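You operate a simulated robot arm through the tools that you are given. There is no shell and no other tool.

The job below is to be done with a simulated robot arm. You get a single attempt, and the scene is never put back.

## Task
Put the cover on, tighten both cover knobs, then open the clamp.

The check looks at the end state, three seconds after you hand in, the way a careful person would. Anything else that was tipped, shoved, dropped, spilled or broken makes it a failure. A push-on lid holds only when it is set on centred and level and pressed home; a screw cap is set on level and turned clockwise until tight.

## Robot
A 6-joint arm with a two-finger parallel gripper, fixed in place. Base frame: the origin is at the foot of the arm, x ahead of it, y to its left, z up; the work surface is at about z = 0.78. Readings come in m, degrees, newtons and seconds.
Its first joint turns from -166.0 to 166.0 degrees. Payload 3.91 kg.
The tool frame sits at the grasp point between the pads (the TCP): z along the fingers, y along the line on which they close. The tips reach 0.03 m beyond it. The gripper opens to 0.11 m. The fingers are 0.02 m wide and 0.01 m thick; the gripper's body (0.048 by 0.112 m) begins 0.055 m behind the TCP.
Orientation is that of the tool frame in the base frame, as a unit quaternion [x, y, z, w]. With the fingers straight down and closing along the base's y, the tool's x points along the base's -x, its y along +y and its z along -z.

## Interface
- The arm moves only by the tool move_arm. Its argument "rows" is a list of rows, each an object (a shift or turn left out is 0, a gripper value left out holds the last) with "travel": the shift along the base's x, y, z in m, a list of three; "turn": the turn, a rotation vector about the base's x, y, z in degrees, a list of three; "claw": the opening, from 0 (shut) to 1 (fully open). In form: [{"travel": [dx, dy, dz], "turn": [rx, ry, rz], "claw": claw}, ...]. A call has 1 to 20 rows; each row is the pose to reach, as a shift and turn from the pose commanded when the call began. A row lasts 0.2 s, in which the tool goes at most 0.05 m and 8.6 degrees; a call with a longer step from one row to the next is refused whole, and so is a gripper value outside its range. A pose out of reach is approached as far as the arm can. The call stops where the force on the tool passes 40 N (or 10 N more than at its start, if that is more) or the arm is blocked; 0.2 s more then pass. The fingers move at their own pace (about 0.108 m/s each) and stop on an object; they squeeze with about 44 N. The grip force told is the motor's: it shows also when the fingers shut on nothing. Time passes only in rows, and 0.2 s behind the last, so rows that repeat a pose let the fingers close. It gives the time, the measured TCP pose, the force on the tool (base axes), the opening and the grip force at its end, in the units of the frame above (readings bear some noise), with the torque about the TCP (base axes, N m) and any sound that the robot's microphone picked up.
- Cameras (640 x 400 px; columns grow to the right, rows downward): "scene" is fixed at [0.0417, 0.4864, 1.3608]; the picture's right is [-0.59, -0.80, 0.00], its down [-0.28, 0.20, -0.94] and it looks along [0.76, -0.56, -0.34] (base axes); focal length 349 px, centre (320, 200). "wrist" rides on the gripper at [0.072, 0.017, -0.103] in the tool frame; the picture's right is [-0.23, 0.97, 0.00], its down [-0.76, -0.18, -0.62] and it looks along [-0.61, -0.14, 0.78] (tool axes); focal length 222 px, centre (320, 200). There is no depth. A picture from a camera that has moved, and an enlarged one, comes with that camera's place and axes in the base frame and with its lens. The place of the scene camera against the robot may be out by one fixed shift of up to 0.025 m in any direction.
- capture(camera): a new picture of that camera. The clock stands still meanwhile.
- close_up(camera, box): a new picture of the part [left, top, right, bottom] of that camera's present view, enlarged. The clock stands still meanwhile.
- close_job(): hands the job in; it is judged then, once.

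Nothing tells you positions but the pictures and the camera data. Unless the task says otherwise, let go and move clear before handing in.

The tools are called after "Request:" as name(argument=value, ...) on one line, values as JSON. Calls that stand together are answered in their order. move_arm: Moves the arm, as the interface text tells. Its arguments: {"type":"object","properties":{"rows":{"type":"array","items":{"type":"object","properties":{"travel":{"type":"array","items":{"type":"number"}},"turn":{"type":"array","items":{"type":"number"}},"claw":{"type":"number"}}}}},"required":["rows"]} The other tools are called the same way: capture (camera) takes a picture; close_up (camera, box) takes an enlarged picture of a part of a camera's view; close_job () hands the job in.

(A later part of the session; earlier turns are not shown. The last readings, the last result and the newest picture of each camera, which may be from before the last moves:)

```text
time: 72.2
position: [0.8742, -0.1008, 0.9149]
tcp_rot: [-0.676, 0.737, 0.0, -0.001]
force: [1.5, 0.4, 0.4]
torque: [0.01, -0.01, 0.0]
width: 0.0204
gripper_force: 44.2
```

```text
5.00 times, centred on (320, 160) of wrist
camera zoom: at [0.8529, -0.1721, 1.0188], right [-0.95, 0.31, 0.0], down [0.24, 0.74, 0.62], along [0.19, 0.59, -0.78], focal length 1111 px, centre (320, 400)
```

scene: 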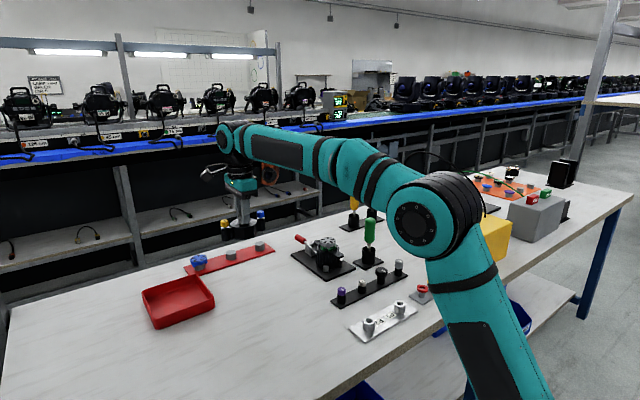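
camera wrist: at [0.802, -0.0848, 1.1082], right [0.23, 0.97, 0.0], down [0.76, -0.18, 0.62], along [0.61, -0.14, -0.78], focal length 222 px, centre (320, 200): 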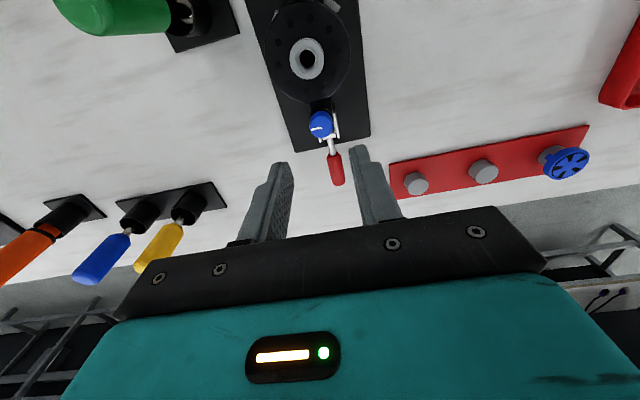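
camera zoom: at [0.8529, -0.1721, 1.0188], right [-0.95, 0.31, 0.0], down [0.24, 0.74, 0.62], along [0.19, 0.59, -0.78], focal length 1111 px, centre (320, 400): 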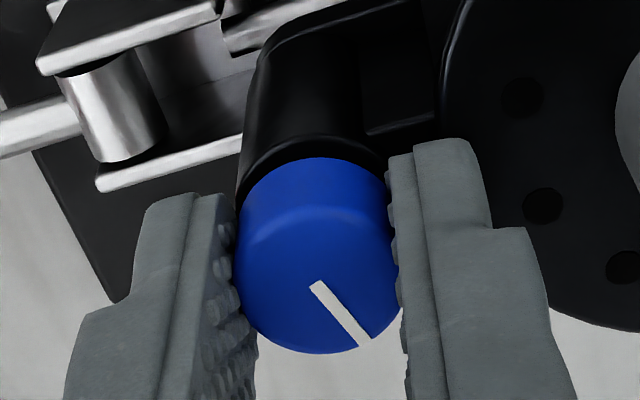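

It is gripped with almost no side load. I'll turn 152° more, following down slightly.

Request:
move_arm(rows=[{"turn": [0, 0, -8]}, {"travel": [0, 0, -0.0001], "turn": [0, 0, -16]}, {"travel": [0, 0, -0.0002], "turn": [0, 0, -24]}, {"travel": [0, 0, -0.0002], "turn": [0, 0, -32]}, {"travel": [0, 0, -0.0003], "turn": [0, 0, -40]}, {"travel": [0, 0, -0.0003], "turn": [0, 0, -48]}, {"travel": [0, 0, -0.0004], "turn": [0, 0, -56]}, {"travel": [0, 0, -0.0004], "turn": [0, 0, -64]}, {"travel": [0, 0, -0.0005], "turn": [0, 0, -72]}, {"travel": [0, 0, -0.0005], "turn": [0, 0, -80]}, {"travel": [0, 0, -0.0006], "turn": [0, 0, -88]}, {"travel": [0, 0, -0.0006], "turn": [0, 0, -96]}, {"travel": [0, 0, -0.0007], "turn": [0, 0, -104]}, {"travel": [0, 0, -0.0007], "turn": [0, 0, -112]}, {"travel": [0, 0, -0.0008], "turn": [0, 0, -120]}, {"travel": [0, 0, -0.0008], "turn": [0, 0, -128]}, {"travel": [0, 0, -0.0009], "turn": [0, 0, -136]}, {"travel": [0, 0, -0.001], "turn": [0, 0, -144]}, {"travel": [0, 0, -0.001], "turn": [0, 0, -152]}, {"travel": [0, 0, -0.001], "turn": [0, 0, -160]}])

Request:
close_up(camera="wrist", box=[270, 120, 370, 200])

Request:
close_up(camera="scene", box=[295, 220, 355, 270])

```text
time: 76.4
position: [0.876, -0.1011, 0.9137]
tcp_rot: [0.61, 0.792, 0.0, 0.0]
force: [3.6, 2.6, 9.1]
torque: [0.0, 0.01, 0.33]
width: 0.0203
gripper_force: 44.0
```

```text
5.00 times, centred on (320, 160) of wrist
camera zoom: at [0.874, -0.0269, 1.0182], right [1.0, 0.03, 0.0], down [0.02, -0.78, 0.62], along [0.02, -0.62, -0.78], focal length 1111 px, centre (320, 400)
```

zoom: 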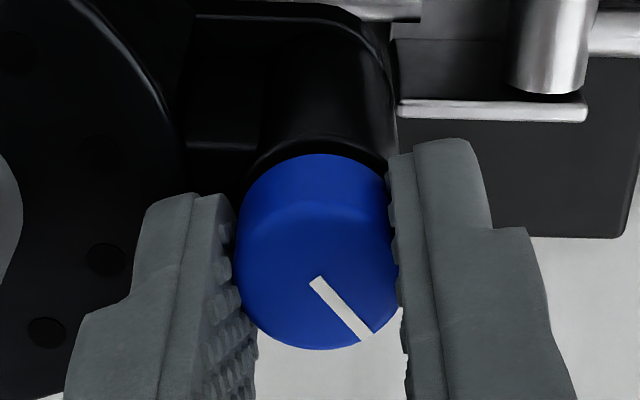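

```text
8.00 times, centred on (325, 245) of scene
camera zoom: at [0.0417, 0.4864, 1.3608], right [-0.59, -0.8, 0.0], down [-0.28, 0.2, -0.94], along [0.76, -0.56, -0.34], focal length 2790 px, centre (280, -160)
```

zoom: 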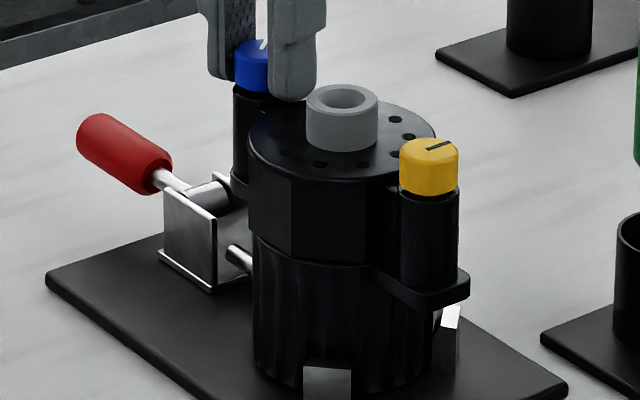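

Torque is rising to 0.33 N·m with no slip yet. I'll turn 24° further to reach tight.

Request:
move_arm(rows=[{"turn": [0, 0, -8]}, {"turn": [0, 0, -16]}, {"turn": [0, 0, -24]}, {"turn": [0, 0, -32]}])

Request:
close_up(camera="wrist", box=[270, 120, 370, 200])

```text
time: 77.4
position: [0.8759, -0.101, 0.9142]
tcp_rot: [0.804, 0.595, -0.001, 0.0]
force: [0.4, 2.7, 15.2]
torque: [-0.01, 0.33, 0.38]
width: 0.0202
gripper_force: 44.3
```

```text
5.00 times, centred on (320, 160) of wrist
camera zoom: at [0.9138, -0.0371, 1.0182], right [0.86, -0.5, 0.0], down [-0.39, -0.68, 0.62], along [-0.31, -0.54, -0.78], focal length 1111 px, centre (320, 400)
```

zoom: 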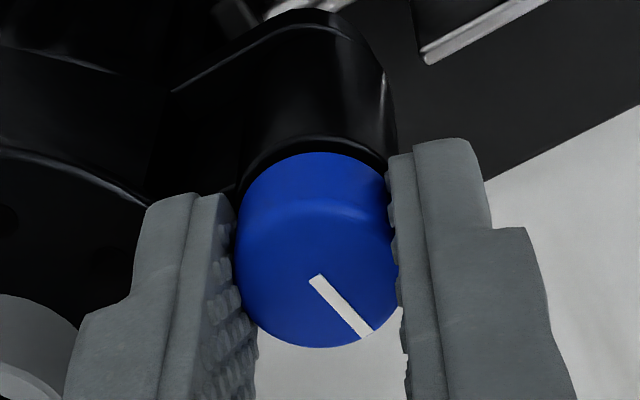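

It is still turning with the gripper, so I'll go on another 48°.

Request:
move_arm(rows=[{"travel": [0, 0, 0.0004], "turn": [0, 0, -8]}, {"travel": [0, 0, 0.0004], "turn": [0, 0, -16]}, {"travel": [0, 0, 0.0004], "turn": [0, 0, -24]}, {"travel": [0, 0, 0.0004], "turn": [0, 0, -32]}, {"travel": [0, 0, 0.0004], "turn": [0, 0, -40]}, {"travel": [0, 0, 0.0004], "turn": [0, 0, -48]}])

Request:
close_up(camera="wrist", box=[270, 120, 370, 200])

Request:
close_up(camera="scene", box=[295, 220, 355, 270])

```text
time: 78.8
position: [0.8767, -0.1013, 0.913]
tcp_rot: [0.976, 0.216, -0.001, 0.0]
force: [1.3, 0.1, 1.3]
torque: [-0.04, -0.08, 0.32]
width: 0.0205
gripper_force: 43.8
```

```text
5.00 times, centred on (320, 160) of wrist
camera zoom: at [0.9495, -0.0861, 1.0182], right [0.2, -0.98, 0.0], down [-0.76, -0.16, 0.62], along [-0.61, -0.13, -0.78], focal length 1111 px, centre (320, 400)
```

zoom: 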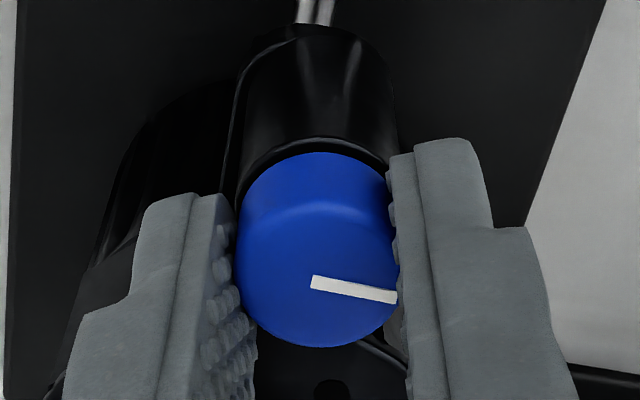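

```text
8.00 times, centred on (325, 245) of scene
camera zoom: at [0.0417, 0.4864, 1.3608], right [-0.59, -0.8, 0.0], down [-0.28, 0.2, -0.94], along [0.76, -0.56, -0.34], focal length 2790 px, centre (280, -160)
```

zoom: 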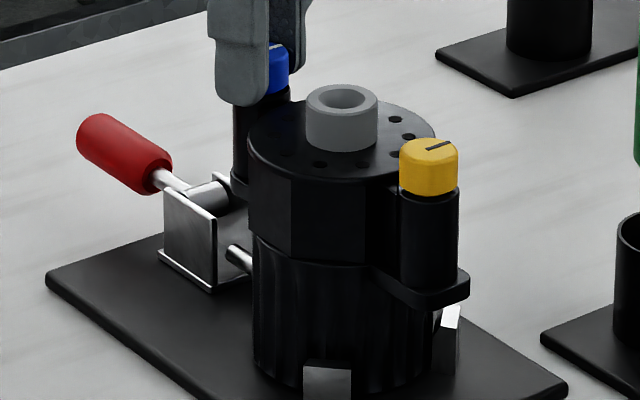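

Blue stopped turning after about 362° (the pointer slipped against the gripper), matching yellow's roughly 358°, so both knobs are tight. I'll let go, rise, return to yaw 0 and study the clamp.

Request:
move_arm(rows=[{"claw": 0.15}, {"claw": 0.36}, {"travel": [0, 0, 0.03]}, {"travel": [0, 0, 0.07]}, {"travel": [0, 0, 0.1], "turn": [0, 0, 8]}, {"travel": [0, 0, 0.1], "turn": [0, 0, 16]}, {"travel": [0, 0, 0.1], "turn": [0, 0, 24]}, {"travel": [0, 0, 0.1], "turn": [0, 0, 32]}, {"travel": [0, 0, 0.1], "turn": [0, 0, 40]}, {"travel": [0, 0, 0.1], "turn": [0, 0, 48]}, {"travel": [0, 0, 0.1], "turn": [0, 0, 56]}, {"travel": [0, 0, 0.1], "turn": [0, 0, 64]}, {"travel": [0, 0, 0.1], "turn": [0, 0, 72]}, {"travel": [0, 0, 0.1], "turn": [0, 0, 80]}, {"travel": [0, 0, 0.1], "turn": [0, 0, 88]}, {"travel": [0, 0, 0.1], "turn": [0, 0, 96]}, {"travel": [0, 0, 0.1], "turn": [0, 0, 104]}, {"travel": [0, 0, 0.1], "turn": [0, 0, 112]}])

Request:
move_arm(rows=[{"turn": [0, 0, 8]}, {"turn": [0, 0, 16]}, {"turn": [0, 0, 24]}, {"turn": [0, 0, 32]}, {"turn": [0, 0, 40]}, {"turn": [0, 0, 43]}, {"turn": [0, 0, 43]}])

Request:
capture(camera="wrist")

Request:
close_up(camera="wrist", box=[270, 80, 390, 200])

Request:
close_up(camera="scene", box=[285, 220, 335, 270])

Request:
close_up(camera="scene", box=[295, 220, 355, 270])

```text
time: 82.6
position: [0.8748, -0.1019, 1.0142]
tcp_rot: [0.366, 0.931, 0.0, 0.0]
force: [0.0, -0.5, -0.9]
torque: [0.0, 0.02, 0.0]
width: 0.0398
gripper_force: 0.0
```

```text
time: 84.2
position: [0.8759, -0.1008, 1.0132]
tcp_rot: [-0.001, 1.0, 0.0, 0.001]
force: [0.2, -0.4, 0.4]
torque: [0.0, 0.01, -0.01]
width: 0.0398
gripper_force: 0.0
```

```text
taken
camera wrist: at [0.8036, -0.085, 1.1185], right [0.23, 0.97, 0.0], down [0.76, -0.18, 0.62], along [0.61, -0.14, -0.78], focal length 222 px, centre (320, 200)
```

wrist: 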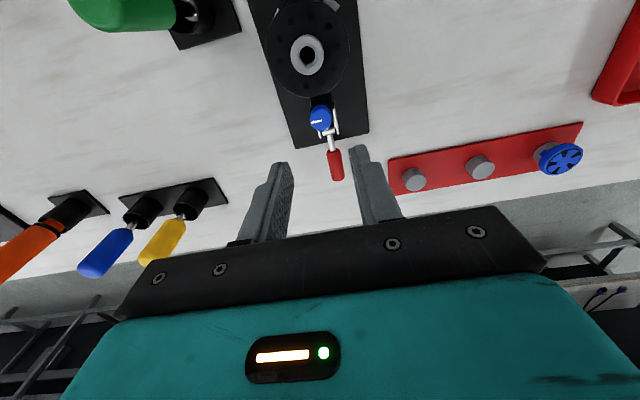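

```text
3.33 times, centred on (330, 140) of wrist
camera zoom: at [0.8036, -0.085, 1.1185], right [0.23, 0.97, 0.0], down [0.76, -0.18, 0.62], along [0.61, -0.14, -0.78], focal length 740 px, centre (287, 400)
```

zoom: 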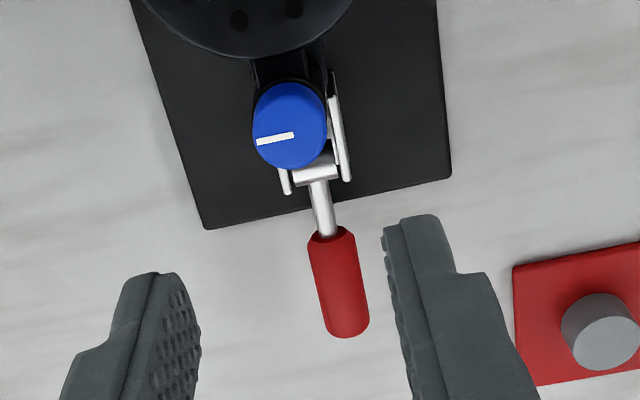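

```text
8.00 times, centred on (310, 245) of scene
camera zoom: at [0.0417, 0.4864, 1.3608], right [-0.59, -0.8, 0.0], down [-0.28, 0.2, -0.94], along [0.76, -0.56, -0.34], focal length 2790 px, centre (400, -160)
```

zoom: 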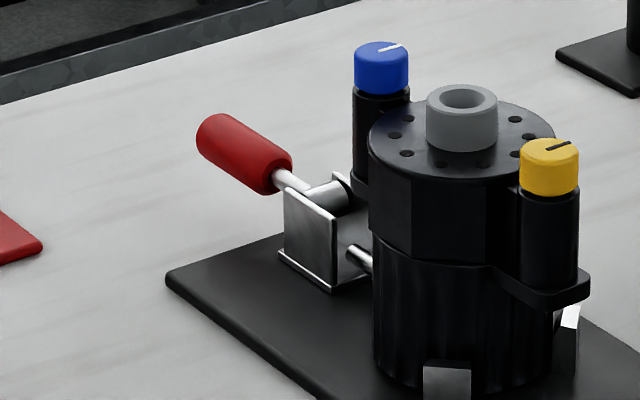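

```text
8.00 times, centred on (325, 245) of scene
camera zoom: at [0.0417, 0.4864, 1.3608], right [-0.59, -0.8, 0.0], down [-0.28, 0.2, -0.94], along [0.76, -0.56, -0.34], focal length 2790 px, centre (280, -160)
```

zoom: 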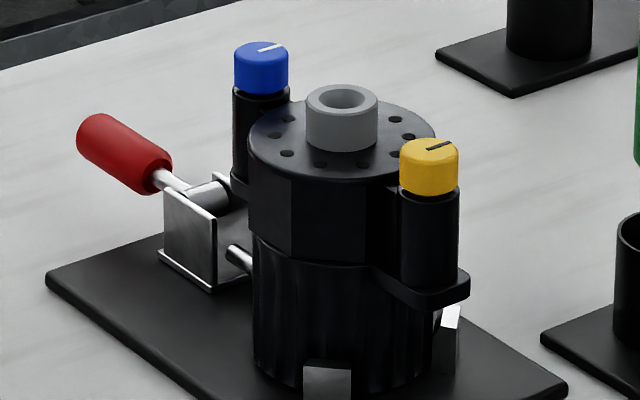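

Both knobs are fully down. The clamp handle lies flat along +x at z≈0.81, from x≈0.954 to 1.004 at y≈-0.10, with its pivot near (0.912, 0.817), so opening means lifting it in an arc. I'll turn the tool to 180° to keep the camera away from the cover, then approach the handle.

Request:
move_arm(rows=[{"turn": [0, 0, -8], "claw": 0.45}, {"travel": [0.01, 0, 0], "turn": [0, 0, -16]}, {"travel": [0.02, 0, 0], "turn": [0, 0, -24]}, {"travel": [0.03, 0, 0], "turn": [0, 0, -32]}, {"travel": [0.04, 0, 0], "turn": [0, 0, -40]}, {"travel": [0.05, 0, 0], "turn": [0, 0, -48]}, {"travel": [0.06, 0, 0], "turn": [0, 0, -56]}, {"travel": [0.07, 0, 0], "turn": [0, 0, -64]}, {"travel": [0.08, 0, 0], "turn": [0, 0, -72]}, {"travel": [0.086, 0, 0], "turn": [0, 0, -80]}, {"travel": [0.086, 0, 0], "turn": [0, 0, -88]}, {"travel": [0.086, 0, 0], "turn": [0, 0, -96]}, {"travel": [0.086, 0, 0], "turn": [0, 0, -104]}, {"travel": [0.086, 0, 0], "turn": [0, 0, -112]}, {"travel": [0.086, 0, 0], "turn": [0, 0, -120]}, {"travel": [0.086, 0, 0], "turn": [0, 0, -128]}, {"travel": [0.086, 0, 0], "turn": [0, 0, -136]}, {"travel": [0.086, 0, 0], "turn": [0, 0, -144]}, {"travel": [0.086, 0, 0], "turn": [0, 0, -152]}])

Request:
move_arm(rows=[{"turn": [0, 0, -8]}, {"turn": [0, 0, -16]}, {"turn": [0, 0, -24]}, {"travel": [0, 0.0008, 0], "turn": [0, 0, -28]}, {"travel": [0, 0.0008, -0.04], "turn": [0, 0, -28]}, {"travel": [0, 0.0008, -0.08], "turn": [0, 0, -28]}, {"travel": [0, 0.0008, -0.12], "turn": [0, 0, -28]}, {"travel": [0, 0.0008, -0.14], "turn": [0, 0, -28]}, {"travel": [0, 0.0008, -0.14], "turn": [0, 0, -28]}])

Request:
capture(camera="wrist")

Request:
capture(camera="scene")

Request:
close_up(camera="scene", box=[270, 200, 350, 270])

```text
time: 88.2
position: [0.9623, -0.1017, 1.0142]
tcp_rot: [0.97, 0.241, -0.001, 0.0]
force: [-0.2, 0.1, 0.2]
torque: [0.01, 0.0, -0.01]
width: 0.0493
gripper_force: 0.1
```

```text
time: 90.2
position: [0.9616, -0.1073, 0.8747]
tcp_rot: [1.0, 0.006, 0.0, -0.002]
force: [0.2, -1.0, 0.5]
torque: [0.02, 0.03, 0.0]
width: 0.0494
gripper_force: 0.0
out of reach, approached as far as the arm can: row 4, 5, 6, 7, 8, 9
```

```text
taken
camera wrist: at [1.0347, -0.1242, 0.9783], right [-0.22, -0.98, 0.0], down [-0.76, 0.17, 0.62], along [-0.61, 0.14, -0.78], focal length 222 px, centre (320, 200)
```

wrist: 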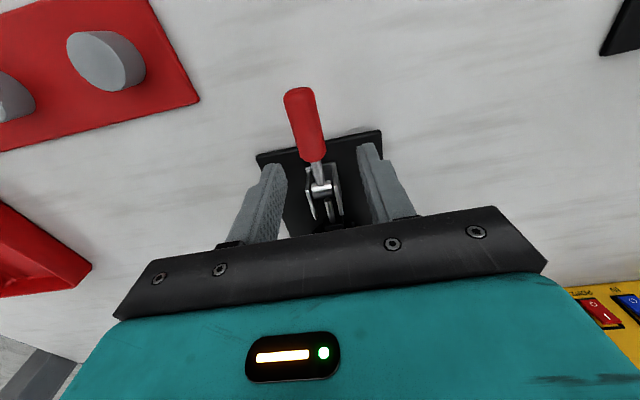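

```text
taken
```

scene: 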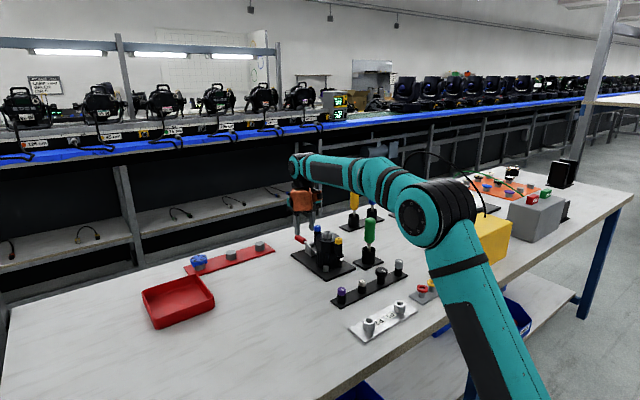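

```text
5.71 times, centred on (310, 235) of scene
camera zoom: at [0.0417, 0.4864, 1.3608], right [-0.59, -0.8, 0.0], down [-0.28, 0.2, -0.94], along [0.76, -0.56, -0.34], focal length 1993 px, centre (377, 0)
```

zoom: 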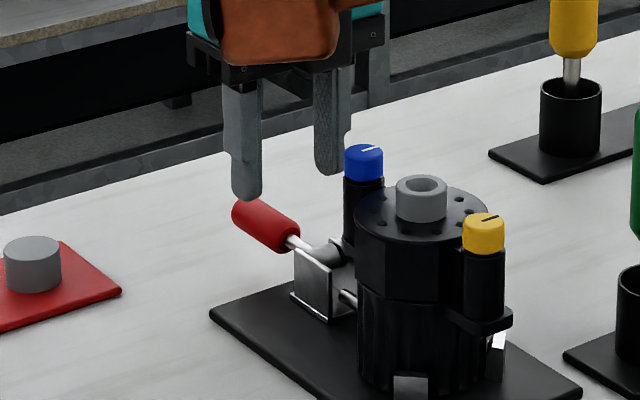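

The tool hit the wrist limit just short of 180°, shifting y by 6 mm. The handle axis is confirmed at y≈-0.1005, so I'll back the yaw off to about -174° and check the position.

Request:
move_arm(rows=[{"turn": [0, 0, 6]}, {"travel": [0, 0, -0.02], "turn": [0, 0, 6]}, {"travel": [0, 0, -0.02], "turn": [0, 0, 6]}])

Request:
capture(camera="wrist")

```text
time: 91.0
position: [0.9627, -0.1075, 0.8535]
tcp_rot: [0.999, 0.052, -0.001, 0.0]
force: [1.5, -0.2, 0.7]
torque: [-0.01, 0.0, -0.04]
width: 0.0495
gripper_force: 0.1
```

```text
taken
camera wrist: at [1.0369, -0.1175, 0.9586], right [-0.12, -0.99, 0.0], down [-0.78, 0.1, 0.62], along [-0.62, 0.08, -0.78], focal length 222 px, centre (320, 200)
```

wrist: 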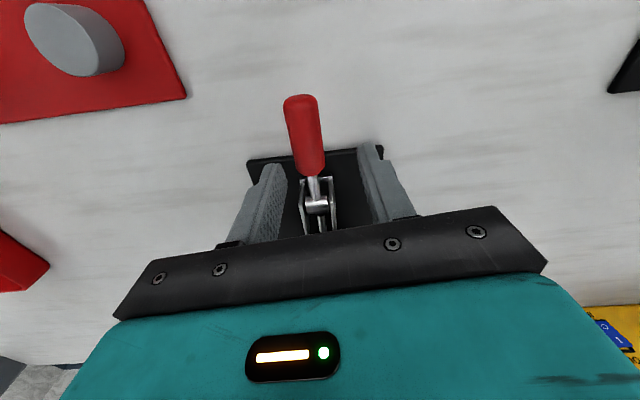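

The commanded y had settled at about -0.107. I'll shift +6.7 mm in y, set yaw near -177°, and lower around the handle, keeping the tips above the table.

Request:
move_arm(rows=[{"travel": [0.003, 0.0067, 0], "turn": [0, 0, -3]}, {"travel": [0.003, 0.0067, -0.015], "turn": [0, 0, -3]}, {"travel": [0.003, 0.0067, -0.028], "turn": [0, 0, -3]}, {"travel": [0.003, 0.0067, -0.036], "turn": [0, 0, -3]}, {"travel": [0.003, 0.0067, -0.036], "turn": [0, 0, -3]}])

Request:
capture(camera="wrist")

Request:
close_up(camera="scene", box=[270, 200, 350, 270])

```text
time: 92.2
position: [0.9647, -0.1013, 0.8183]
tcp_rot: [1.0, 0.025, 0.0, 0.0]
force: [-0.5, 0.1, -0.5]
torque: [0.02, 0.01, -0.02]
width: 0.0493
gripper_force: 0.1
```

```text
taken
camera wrist: at [1.0381, -0.1145, 0.922], right [-0.18, -0.98, 0.0], down [-0.77, 0.14, 0.62], along [-0.61, 0.11, -0.78], focal length 222 px, centre (320, 200)
```

wrist: 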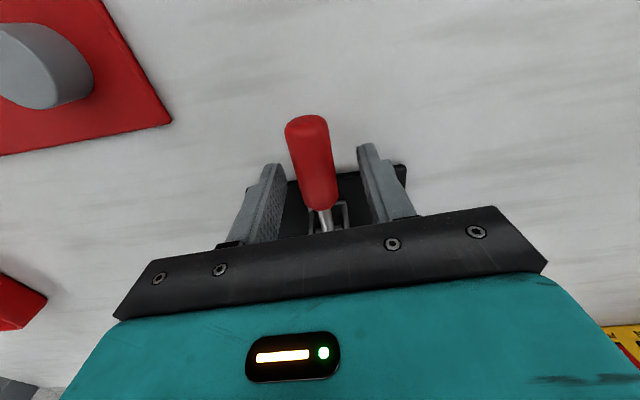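

```text
5.71 times, centred on (310, 235) of scene
camera zoom: at [0.0417, 0.4864, 1.3608], right [-0.59, -0.8, 0.0], down [-0.28, 0.2, -0.94], along [0.76, -0.56, -0.34], focal length 1993 px, centre (377, 0)
```

zoom: 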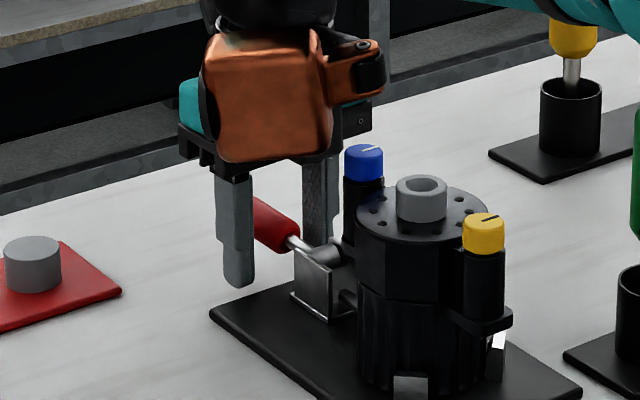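

The fingers straddle the red handle with the tips clear of the table. I'll close on it and check the loads.

Request:
move_arm(rows=[{"claw": 0.3}, {"claw": 0.2}, {"claw": 0.1}, {"claw": 0.0}, {"claw": 0.0}])

Request:
capture(camera="wrist")

Request:
close_up(camera="scene", box=[270, 200, 350, 270])

```text
time: 93.4
position: [0.965, -0.1003, 0.8178]
tcp_rot: [1.0, 0.025, -0.001, 0.0]
force: [-3.4, 10.3, -1.5]
torque: [0.03, -0.07, -0.89]
width: 0.0219
gripper_force: 44.6
```

```text
taken
camera wrist: at [1.0381, -0.1135, 0.9221], right [-0.18, -0.98, 0.0], down [-0.77, 0.14, 0.62], along [-0.61, 0.11, -0.78], focal length 222 px, centre (320, 200)
```

wrist: 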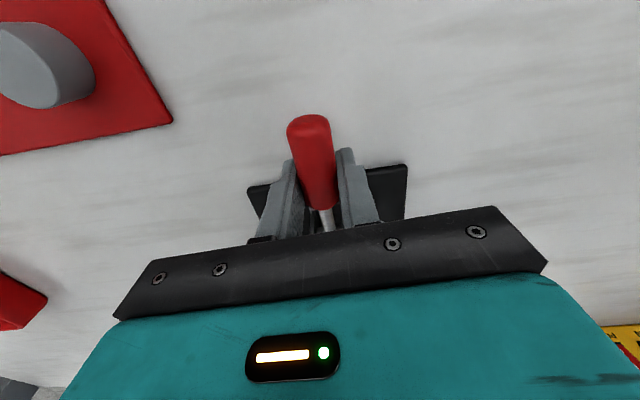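

```text
5.71 times, centred on (310, 235) of scene
camera zoom: at [0.0417, 0.4864, 1.3608], right [-0.59, -0.8, 0.0], down [-0.28, 0.2, -0.94], along [0.76, -0.56, -0.34], focal length 1993 px, centre (377, 0)
```

zoom: 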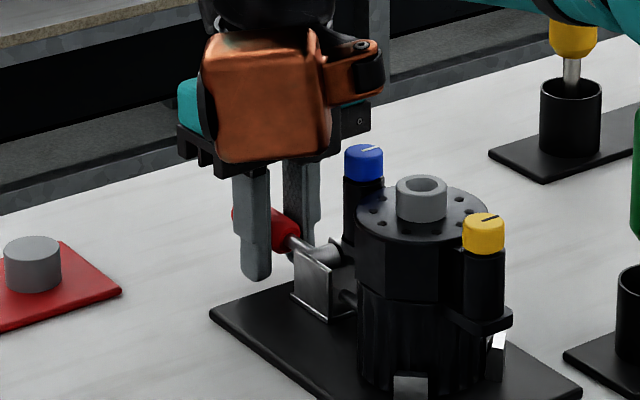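

The handle is gripped with modest side load. I'll begin lifting along the arc, with small steps first.

Request:
move_arm(rows=[{"travel": [0.0003, 0.0006, 0.0037]}, {"travel": [0.0006, 0.0006, 0.0074]}, {"travel": [0.0004, 0.0006, 0.011]}, {"travel": [0.0002, 0.0006, 0.0149]}])

Request:
close_up(camera="scene", box=[270, 200, 350, 270])

```text
time: 94.4
position: [0.9642, -0.0999, 0.8323]
tcp_rot: [1.0, 0.026, -0.001, 0.0]
force: [1.2, 7.3, -24.2]
torque: [0.19, -1.0, -0.85]
width: 0.0218
gripper_force: 45.0
```

```text
5.71 times, centred on (310, 235) of scene
camera zoom: at [0.0417, 0.4864, 1.3608], right [-0.59, -0.8, 0.0], down [-0.28, 0.2, -0.94], along [0.76, -0.56, -0.34], focal length 1993 px, centre (377, 0)
```

zoom: 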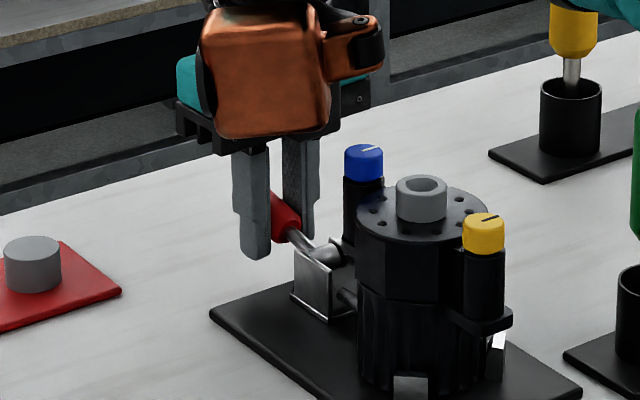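

The handle is lifting against about 24 N. I'll continue along the arc.

Request:
move_arm(rows=[{"travel": [-0.0015, 0, 0.0073]}, {"travel": [-0.004, 0, 0.0144]}, {"travel": [-0.0075, 0, 0.021]}])

Request:
close_up(camera="scene", box=[270, 200, 350, 270])

Request:
capture(camera="wrist")

```text
time: 95.2
position: [0.9575, -0.1005, 0.8544]
tcp_rot: [1.0, 0.026, 0.0, 0.0]
force: [13.4, 4.1, -16.3]
torque: [0.42, -1.13, -0.7]
width: 0.0218
gripper_force: 44.6
```

```text
5.71 times, centred on (310, 235) of scene
camera zoom: at [0.0417, 0.4864, 1.3608], right [-0.59, -0.8, 0.0], down [-0.28, 0.2, -0.94], along [0.76, -0.56, -0.34], focal length 1993 px, centre (377, 0)
```

zoom: 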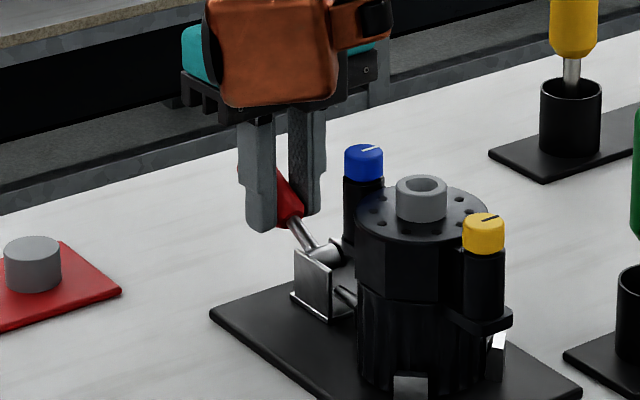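

```text
taken
camera wrist: at [1.0313, -0.1136, 0.9577], right [-0.18, -0.98, 0.0], down [-0.77, 0.14, 0.62], along [-0.61, 0.11, -0.78], focal length 222 px, centre (320, 200)
```

wrist: 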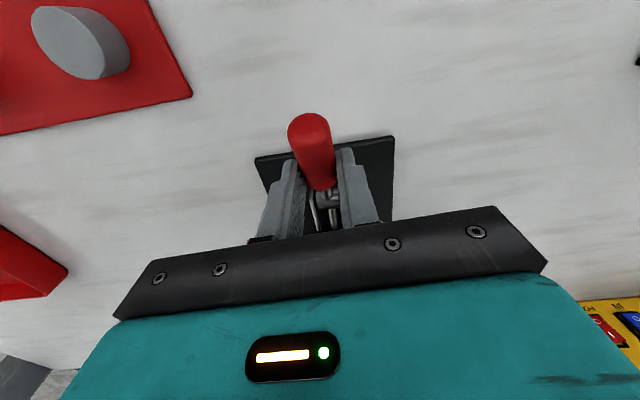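

The handle is coming up smoothly, now about 40° up. I'll continue to about 64°.

Request:
move_arm(rows=[{"travel": [-0.0043, 0, 0.0061]}, {"travel": [-0.0094, 0, 0.0116]}, {"travel": [-0.0153, 0, 0.0162]}])

Request:
close_up(camera="scene", box=[270, 200, 350, 270])

```text
time: 96.0
position: [0.9419, -0.0997, 0.8701]
tcp_rot: [1.0, 0.027, 0.0, 0.0]
force: [19.1, 4.1, -9.7]
torque: [0.36, -1.24, -0.24]
width: 0.0214
gripper_force: 45.0
```

```text
5.71 times, centred on (310, 235) of scene
camera zoom: at [0.0417, 0.4864, 1.3608], right [-0.59, -0.8, 0.0], down [-0.28, 0.2, -0.94], along [0.76, -0.56, -0.34], focal length 1993 px, centre (377, 0)
```

zoom: 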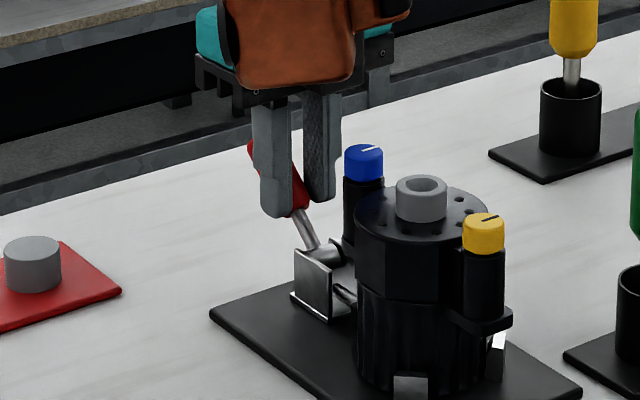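

It is about 60° up now. I'll continue toward vertical and watch for the stop.

Request:
move_arm(rows=[{"travel": [-0.0064, 0, 0.0038]}, {"travel": [-0.0133, 0, 0.0067]}, {"travel": [-0.0205, 0, 0.0086]}])

Request:
close_up(camera="scene", box=[270, 200, 350, 270])

Request:
capture(camera="wrist")

```text
time: 96.8
position: [0.9185, -0.1025, 0.8799]
tcp_rot: [1.0, 0.027, -0.001, 0.0]
force: [0.7, 0.1, 0.2]
torque: [0.0, 0.02, 0.0]
width: 0.0
gripper_force: 38.3
```

```text
5.71 times, centred on (310, 235) of scene
camera zoom: at [0.0417, 0.4864, 1.3608], right [-0.59, -0.8, 0.0], down [-0.28, 0.2, -0.94], along [0.76, -0.56, -0.34], focal length 1993 px, centre (377, 0)
```

zoom: 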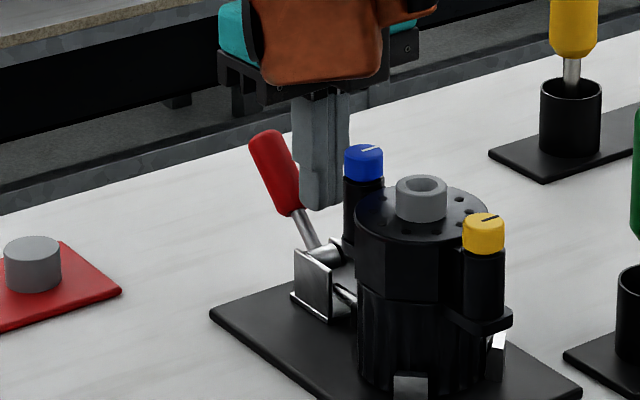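

```text
taken
camera wrist: at [0.9932, -0.1153, 0.9828], right [-0.18, -0.98, 0.0], down [-0.77, 0.14, 0.62], along [-0.61, 0.11, -0.78], focal length 222 px, centre (320, 200)
```

wrist: 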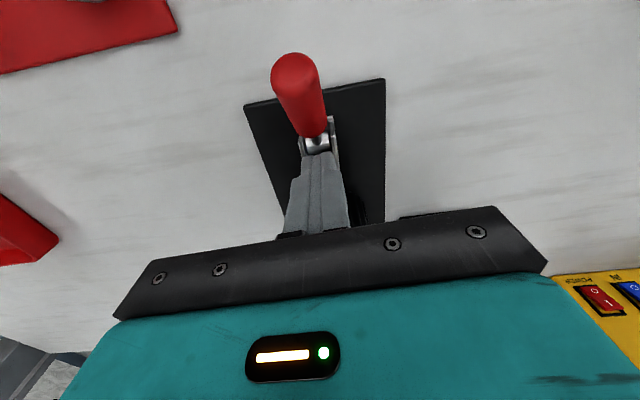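

The fingers slipped off, but the handle stayed up at about 60°. I'll zoom in to see whether the plunger has pulled back and where the handle stands.

Request:
close_up(camera="scene", box=[295, 225, 330, 260])

Request:
close_up(camera="wrist", box=[240, 30, 400, 180])

```text
11.43 times, centred on (312, 242) of scene
camera zoom: at [0.0417, 0.4864, 1.3608], right [-0.59, -0.8, 0.0], down [-0.28, 0.2, -0.94], along [0.76, -0.56, -0.34], focal length 3986 px, centre (406, -286)
```

zoom: 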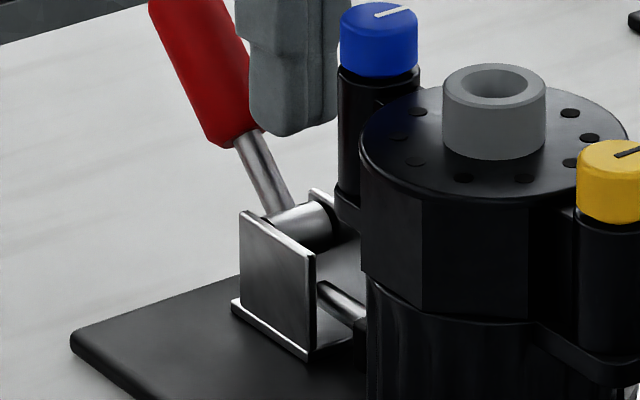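

```text
2.67 times, centred on (320, 105) of wrist
camera zoom: at [0.9932, -0.1153, 0.9828], right [-0.18, -0.98, 0.0], down [-0.77, 0.14, 0.62], along [-0.61, 0.11, -0.78], focal length 592 px, centre (320, 453)
```

zoom: 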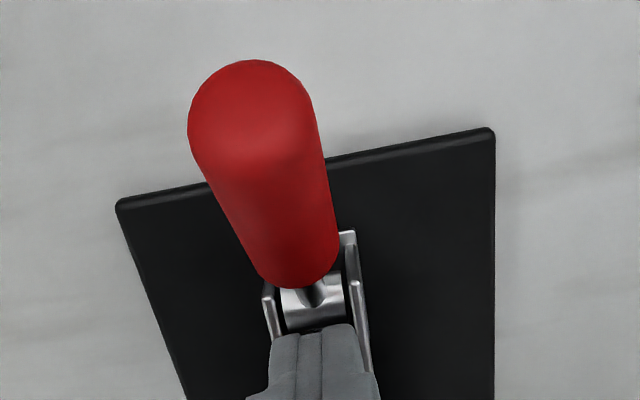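

The handle is at about 52°, and my pivot estimate was off: it is nearer (0.928, 0.806). I'll rise, open, regrip the handle at mid-length and follow the corrected arc.

Request:
move_arm(rows=[{"travel": [0, 0, 0.03]}, {"travel": [0, 0, 0.06]}, {"travel": [0.02, 0, 0.06], "claw": 0.45}, {"travel": [0.044, 0, 0.06], "claw": 0.45}, {"travel": [0.044, 0, 0.06], "claw": 0.45}])

Request:
capture(camera="wrist")

Request:
close_up(camera="scene", box=[285, 215, 335, 265])

```text
time: 98.0
position: [0.9644, -0.1021, 0.9369]
tcp_rot: [1.0, 0.026, 0.0, 0.0]
force: [0.8, 0.4, 0.5]
torque: [0.0, -0.03, 0.01]
width: 0.0496
gripper_force: 0.2
```

```text
taken
camera wrist: at [1.0388, -0.1148, 1.0421], right [-0.18, -0.98, 0.0], down [-0.77, 0.14, 0.62], along [-0.61, 0.11, -0.78], focal length 222 px, centre (320, 200)
```

wrist: 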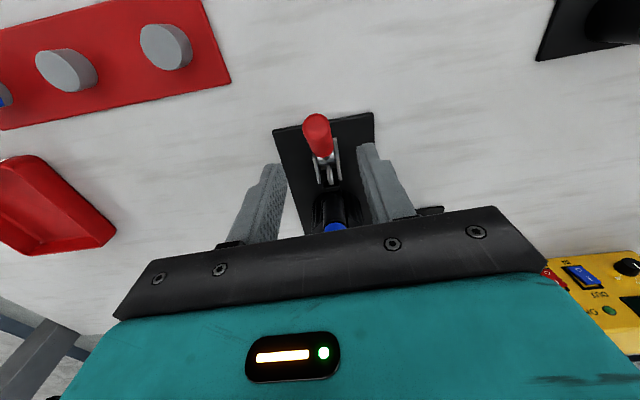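

```text
8.00 times, centred on (310, 240) of scene
camera zoom: at [0.0417, 0.4864, 1.3608], right [-0.59, -0.8, 0.0], down [-0.28, 0.2, -0.94], along [0.76, -0.56, -0.34], focal length 2790 px, centre (400, -120)
```

zoom: 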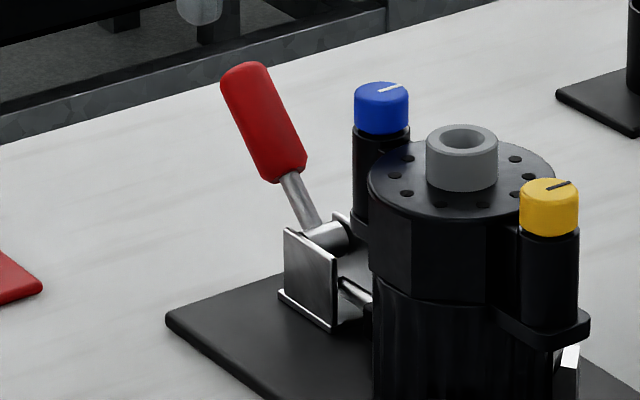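

The handle is at about 45° and its pivot is near (0.913, 0.8065). I'll zoom in on the plunger to see whether it has moved.

Request:
close_up(camera="scene", box=[305, 240, 325, 260])

Request:
close_up(camera="wrist", box=[270, 100, 390, 230])

Request:
close_up(camera="scene", box=[430, 170, 490, 215])

```text
16.00 times, centred on (315, 250) of scene
camera zoom: at [0.0417, 0.4864, 1.3608], right [-0.59, -0.8, 0.0], down [-0.28, 0.2, -0.94], along [0.76, -0.56, -0.34], focal length 5581 px, centre (400, -600)
```

zoom: 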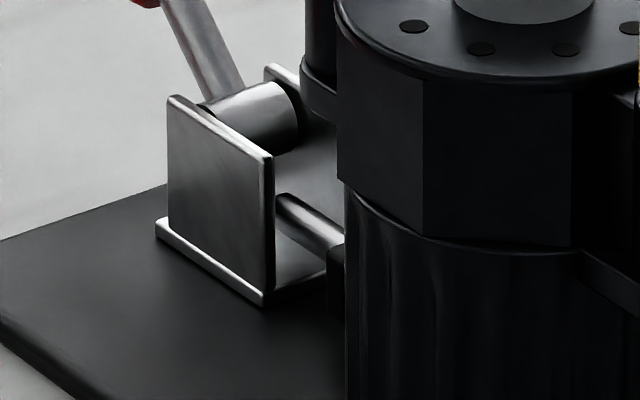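

```text
3.08 times, centred on (330, 165) of wrist
camera zoom: at [1.0388, -0.1148, 1.0421], right [-0.18, -0.98, 0.0], down [-0.77, 0.14, 0.62], along [-0.61, 0.11, -0.78], focal length 684 px, centre (289, 308)
```

zoom: 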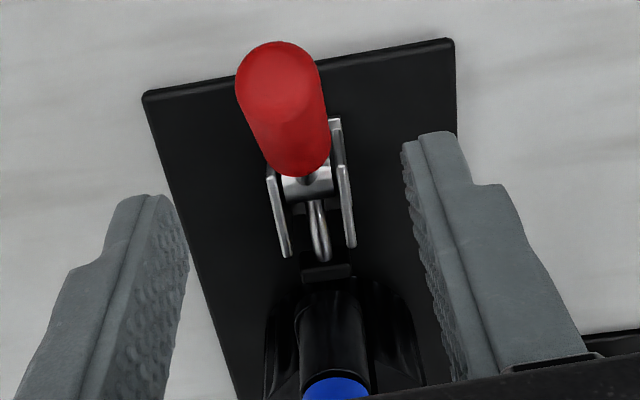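

```text
8.89 times, centred on (460, 192) of scene
camera zoom: at [0.0417, 0.4864, 1.3608], right [-0.59, -0.8, 0.0], down [-0.28, 0.2, -0.94], along [0.76, -0.56, -0.34], focal length 3101 px, centre (-924, 267)
```

zoom: 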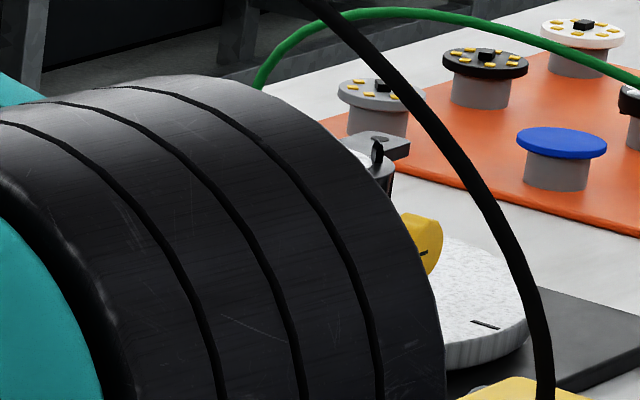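

The plunger pad now shows a gap from the housing, so the lift direction is right and it is partly open. I'll regrip the handle at mid-length and follow the corrected arc to fully open.

Request:
move_arm(rows=[{"travel": [-0.004, 0, -0.03]}, {"travel": [-0.004, 0, -0.06]}, {"travel": [-0.004, 0, -0.085]}, {"travel": [-0.004, 0, -0.085], "claw": 0.25}, {"travel": [-0.004, 0, -0.085], "claw": 0.0}, {"travel": [-0.004, 0, -0.085], "claw": 0.0}])

Request:
close_up(camera="scene", box=[285, 215, 335, 265])

Request:
capture(camera="wrist")

```text
time: 99.4
position: [0.9606, -0.0993, 0.8535]
tcp_rot: [1.0, 0.026, -0.001, -0.001]
force: [-2.1, 2.6, 0.3]
torque: [0.87, 0.1, -0.94]
width: 0.0216
gripper_force: 45.1
```

```text
8.00 times, centred on (310, 240) of scene
camera zoom: at [0.0417, 0.4864, 1.3608], right [-0.59, -0.8, 0.0], down [-0.28, 0.2, -0.94], along [0.76, -0.56, -0.34], focal length 2790 px, centre (400, -120)
```

zoom: 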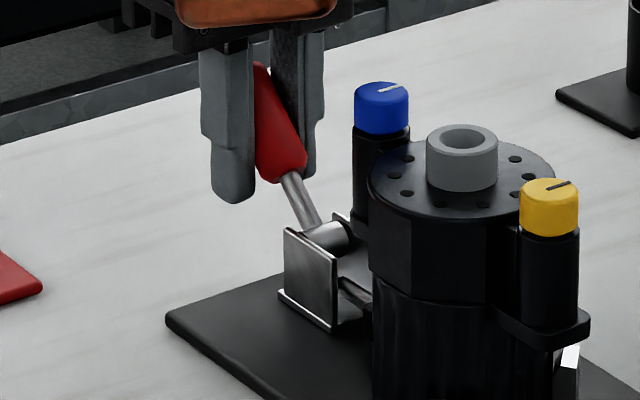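

```text
taken
camera wrist: at [1.0346, -0.1135, 0.9574], right [-0.18, -0.98, 0.0], down [-0.77, 0.14, 0.62], along [-0.61, 0.11, -0.78], focal length 222 px, centre (320, 200)
```

wrist: 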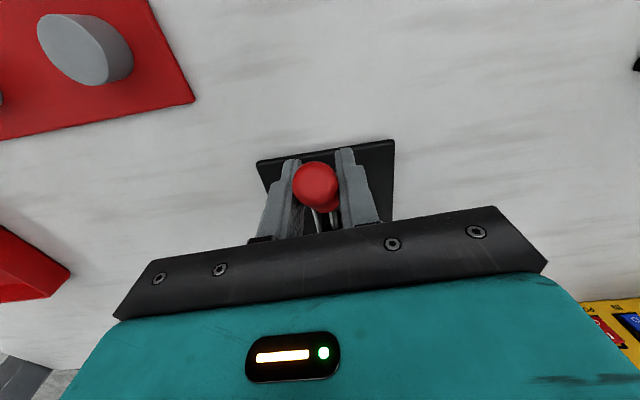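

The grip is good on the handle middle, so I'll follow the corrected arc in small increments.

Request:
move_arm(rows=[{"travel": [-0.0035, 0, 0.0032]}, {"travel": [-0.0071, 0, 0.0061]}, {"travel": [-0.011, 0, 0.0087]}])

Request:
close_up(camera="scene", box=[285, 215, 335, 265])

```text
time: 100.2
position: [0.9502, -0.0999, 0.8611]
tcp_rot: [1.0, 0.026, -0.001, 0.001]
force: [20.5, -1.2, -8.0]
torque: [1.17, -1.18, -1.01]
width: 0.0221
gripper_force: 44.7
```

```text
8.00 times, centred on (310, 240) of scene
camera zoom: at [0.0417, 0.4864, 1.3608], right [-0.59, -0.8, 0.0], down [-0.28, 0.2, -0.94], along [0.76, -0.56, -0.34], focal length 2790 px, centre (400, -120)
```

zoom: 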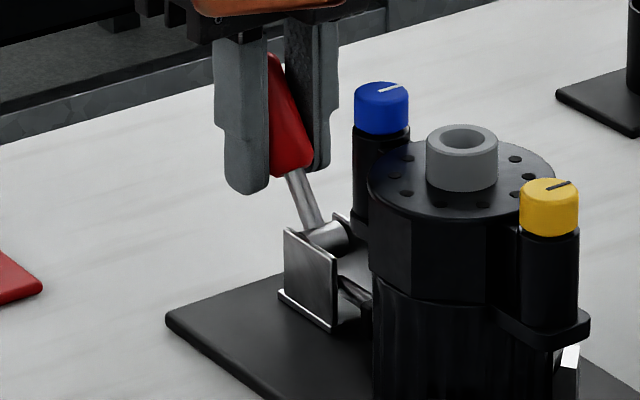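

It is moving further with no hard stop. I'll continue toward vertical.

Request:
move_arm(rows=[{"travel": [-0.004, 0, 0.0025]}, {"travel": [-0.0081, 0, 0.0046]}, {"travel": [-0.0125, 0, 0.0064]}])

Request:
close_up(camera="scene", box=[285, 215, 335, 265])

```text
time: 101.0
position: [0.9371, -0.1002, 0.8679]
tcp_rot: [1.0, 0.027, -0.001, 0.0]
force: [16.7, -3.0, -7.1]
torque: [0.89, -0.99, -0.56]
width: 0.0218
gripper_force: 45.3
```

```text
8.00 times, centred on (310, 240) of scene
camera zoom: at [0.0417, 0.4864, 1.3608], right [-0.59, -0.8, 0.0], down [-0.28, 0.2, -0.94], along [0.76, -0.56, -0.34], focal length 2790 px, centre (400, -120)
```

zoom: 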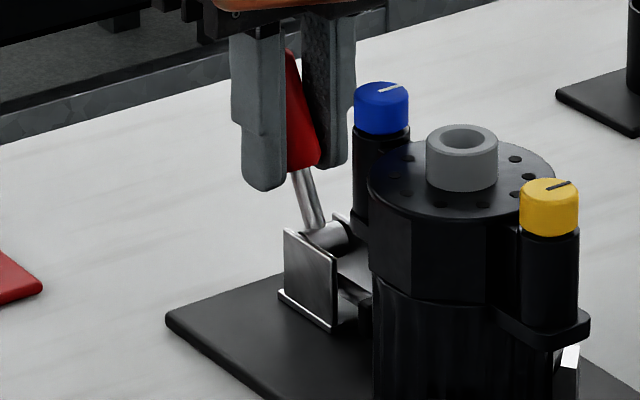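

The handle is at about 65° and the plunger is drawing back. I'll continue.

Request:
move_arm(rows=[{"travel": [-0.0044, 0, 0.0015]}, {"travel": [-0.0089, 0, 0.0027]}, {"travel": [-0.0135, 0, 0.0035]}])

Request:
close_up(camera="scene", box=[285, 215, 335, 265])

```text
time: 101.8
position: [0.9232, -0.1003, 0.8717]
tcp_rot: [1.0, 0.026, -0.001, 0.0]
force: [20.0, -5.6, 4.4]
torque: [0.22, -1.11, -0.17]
width: 0.0213
gripper_force: 44.3
```

```text
8.00 times, centred on (310, 240) of scene
camera zoom: at [0.0417, 0.4864, 1.3608], right [-0.59, -0.8, 0.0], down [-0.28, 0.2, -0.94], along [0.76, -0.56, -0.34], focal length 2790 px, centre (400, -120)
```

zoom: 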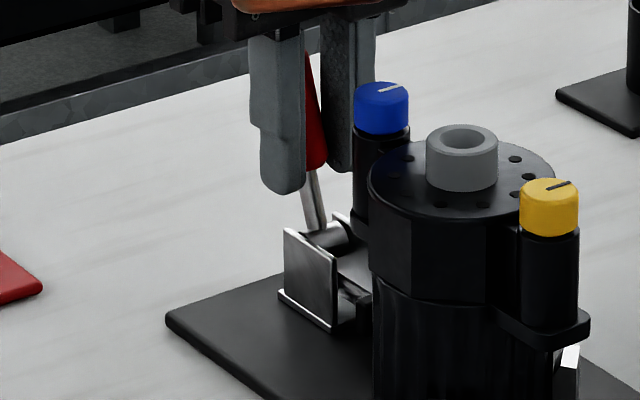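

It is nearly upright. I'll go a bit further in small steps and look for the stop.

Request:
move_arm(rows=[{"travel": [-0.0046, 0, 0.0006]}, {"travel": [-0.0092, 0, 0.0008]}, {"travel": [-0.0139, 0, 0.0008]}])

Request:
close_up(camera="scene", box=[285, 215, 335, 265])

Request:
close_up(camera="scene", box=[305, 240, 325, 260])

Request:
capture(camera="wrist")

```text
time: 102.6
position: [0.9078, -0.1004, 0.8742]
tcp_rot: [1.0, 0.027, -0.002, -0.001]
force: [0.6, -0.1, 0.1]
torque: [0.03, 0.02, 0.02]
width: 0.0002
gripper_force: 37.6
```

```text
8.00 times, centred on (310, 240) of scene
camera zoom: at [0.0417, 0.4864, 1.3608], right [-0.59, -0.8, 0.0], down [-0.28, 0.2, -0.94], along [0.76, -0.56, -0.34], focal length 2790 px, centre (400, -120)
```

zoom: 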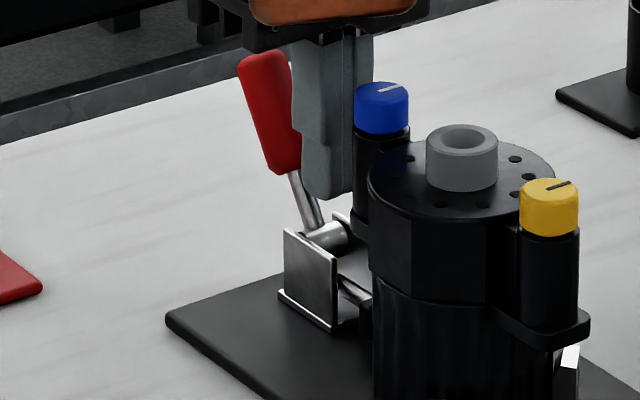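

```text
16.00 times, centred on (315, 250) of scene
camera zoom: at [0.0417, 0.4864, 1.3608], right [-0.59, -0.8, 0.0], down [-0.28, 0.2, -0.94], along [0.76, -0.56, -0.34], focal length 5581 px, centre (400, -600)
```

zoom: 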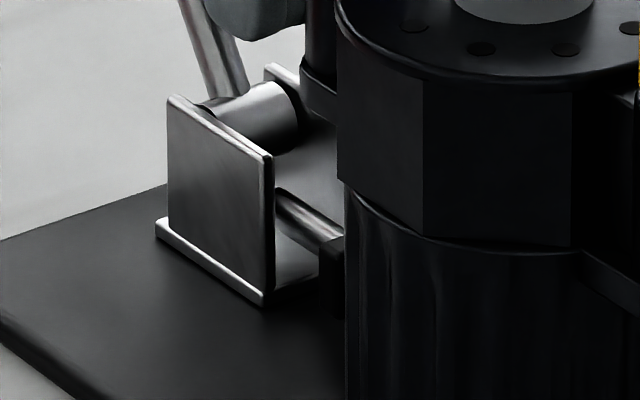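

```text
taken
camera wrist: at [0.9818, -0.113, 0.9767], right [-0.18, -0.98, 0.0], down [-0.77, 0.14, 0.63], along [-0.62, 0.11, -0.78], focal length 222 px, centre (320, 200)
```

wrist: 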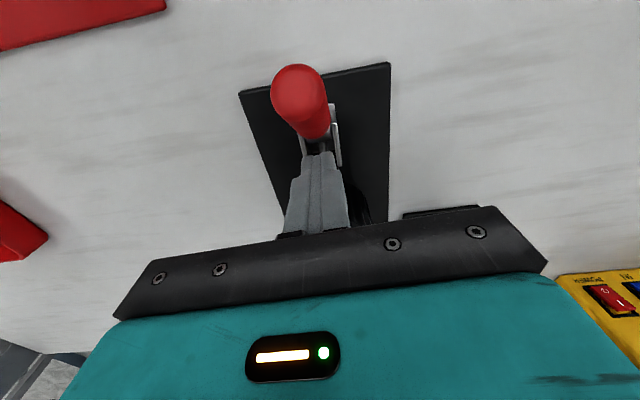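

The handle slipped out again and stands at about 55°, because pads crossing it at an angle don't hold well. I'll turn to yaw -90° so the fingers straddle the handle in x; the outer finger can then pull it upright positively while staying clear of the blue knob.

Request:
move_arm(rows=[{"travel": [0.0, 0, 0.04]}, {"travel": [0.0, 0, 0.08]}, {"travel": [0.01, 0, 0.09], "turn": [0, 0, 8], "claw": 0.82}, {"travel": [0.02, 0, 0.09], "turn": [0, 0, 16]}, {"travel": [0.03, 0, 0.09], "turn": [0, 0, 24]}, {"travel": [0.043, 0, 0.09], "turn": [0, 0, 32]}, {"travel": [0.043, 0, 0.09], "turn": [0, 0, 40]}, {"travel": [0.043, 0, 0.09], "turn": [0, 0, 48]}, {"travel": [0.043, 0, 0.09], "turn": [0, 0, 56]}, {"travel": [0.043, 0, 0.09], "turn": [0, 0, 64]}, {"travel": [0.043, 0, 0.09], "turn": [0, 0, 72]}, {"travel": [0.043, 0, 0.09], "turn": [0, 0, 80]}, {"travel": [0.043, 0, 0.09], "turn": [0, 0, 87]}, {"travel": [0.043, 0, 0.09], "turn": [0, 0, 87]}])

Request:
capture(camera="wrist")

Request:
close_up(camera="scene", box=[270, 195, 350, 265])

```text
time: 105.6
position: [0.9528, -0.1002, 0.9622]
tcp_rot: [0.707, 0.707, -0.001, -0.001]
force: [0.2, 0.0, 0.1]
torque: [0.0, -0.01, -0.03]
width: 0.0903
gripper_force: 0.0
```

```text
taken
camera wrist: at [0.9706, -0.0286, 1.0668], right [0.97, -0.23, 0.0], down [-0.18, -0.76, 0.62], along [-0.14, -0.61, -0.78], focal length 222 px, centre (320, 200)
```

wrist: 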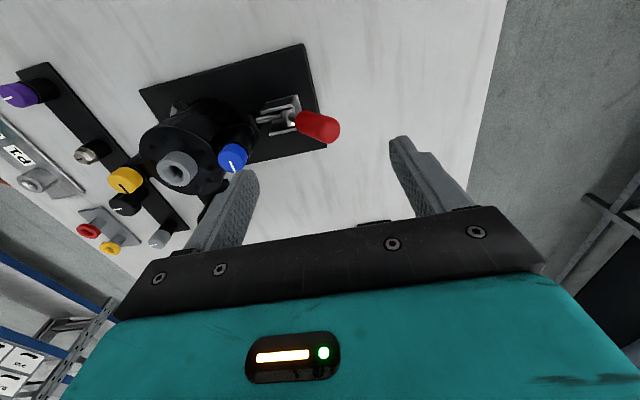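

```text
5.71 times, centred on (310, 230) of scene
camera zoom: at [0.0417, 0.4864, 1.3608], right [-0.59, -0.8, 0.0], down [-0.28, 0.2, -0.94], along [0.76, -0.56, -0.34], focal length 1993 px, centre (377, 29)
```

zoom: 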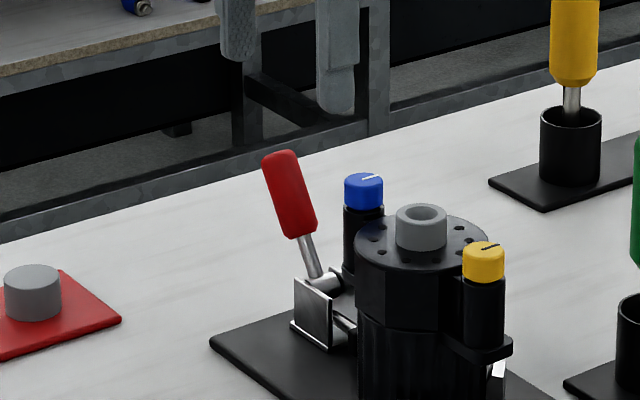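

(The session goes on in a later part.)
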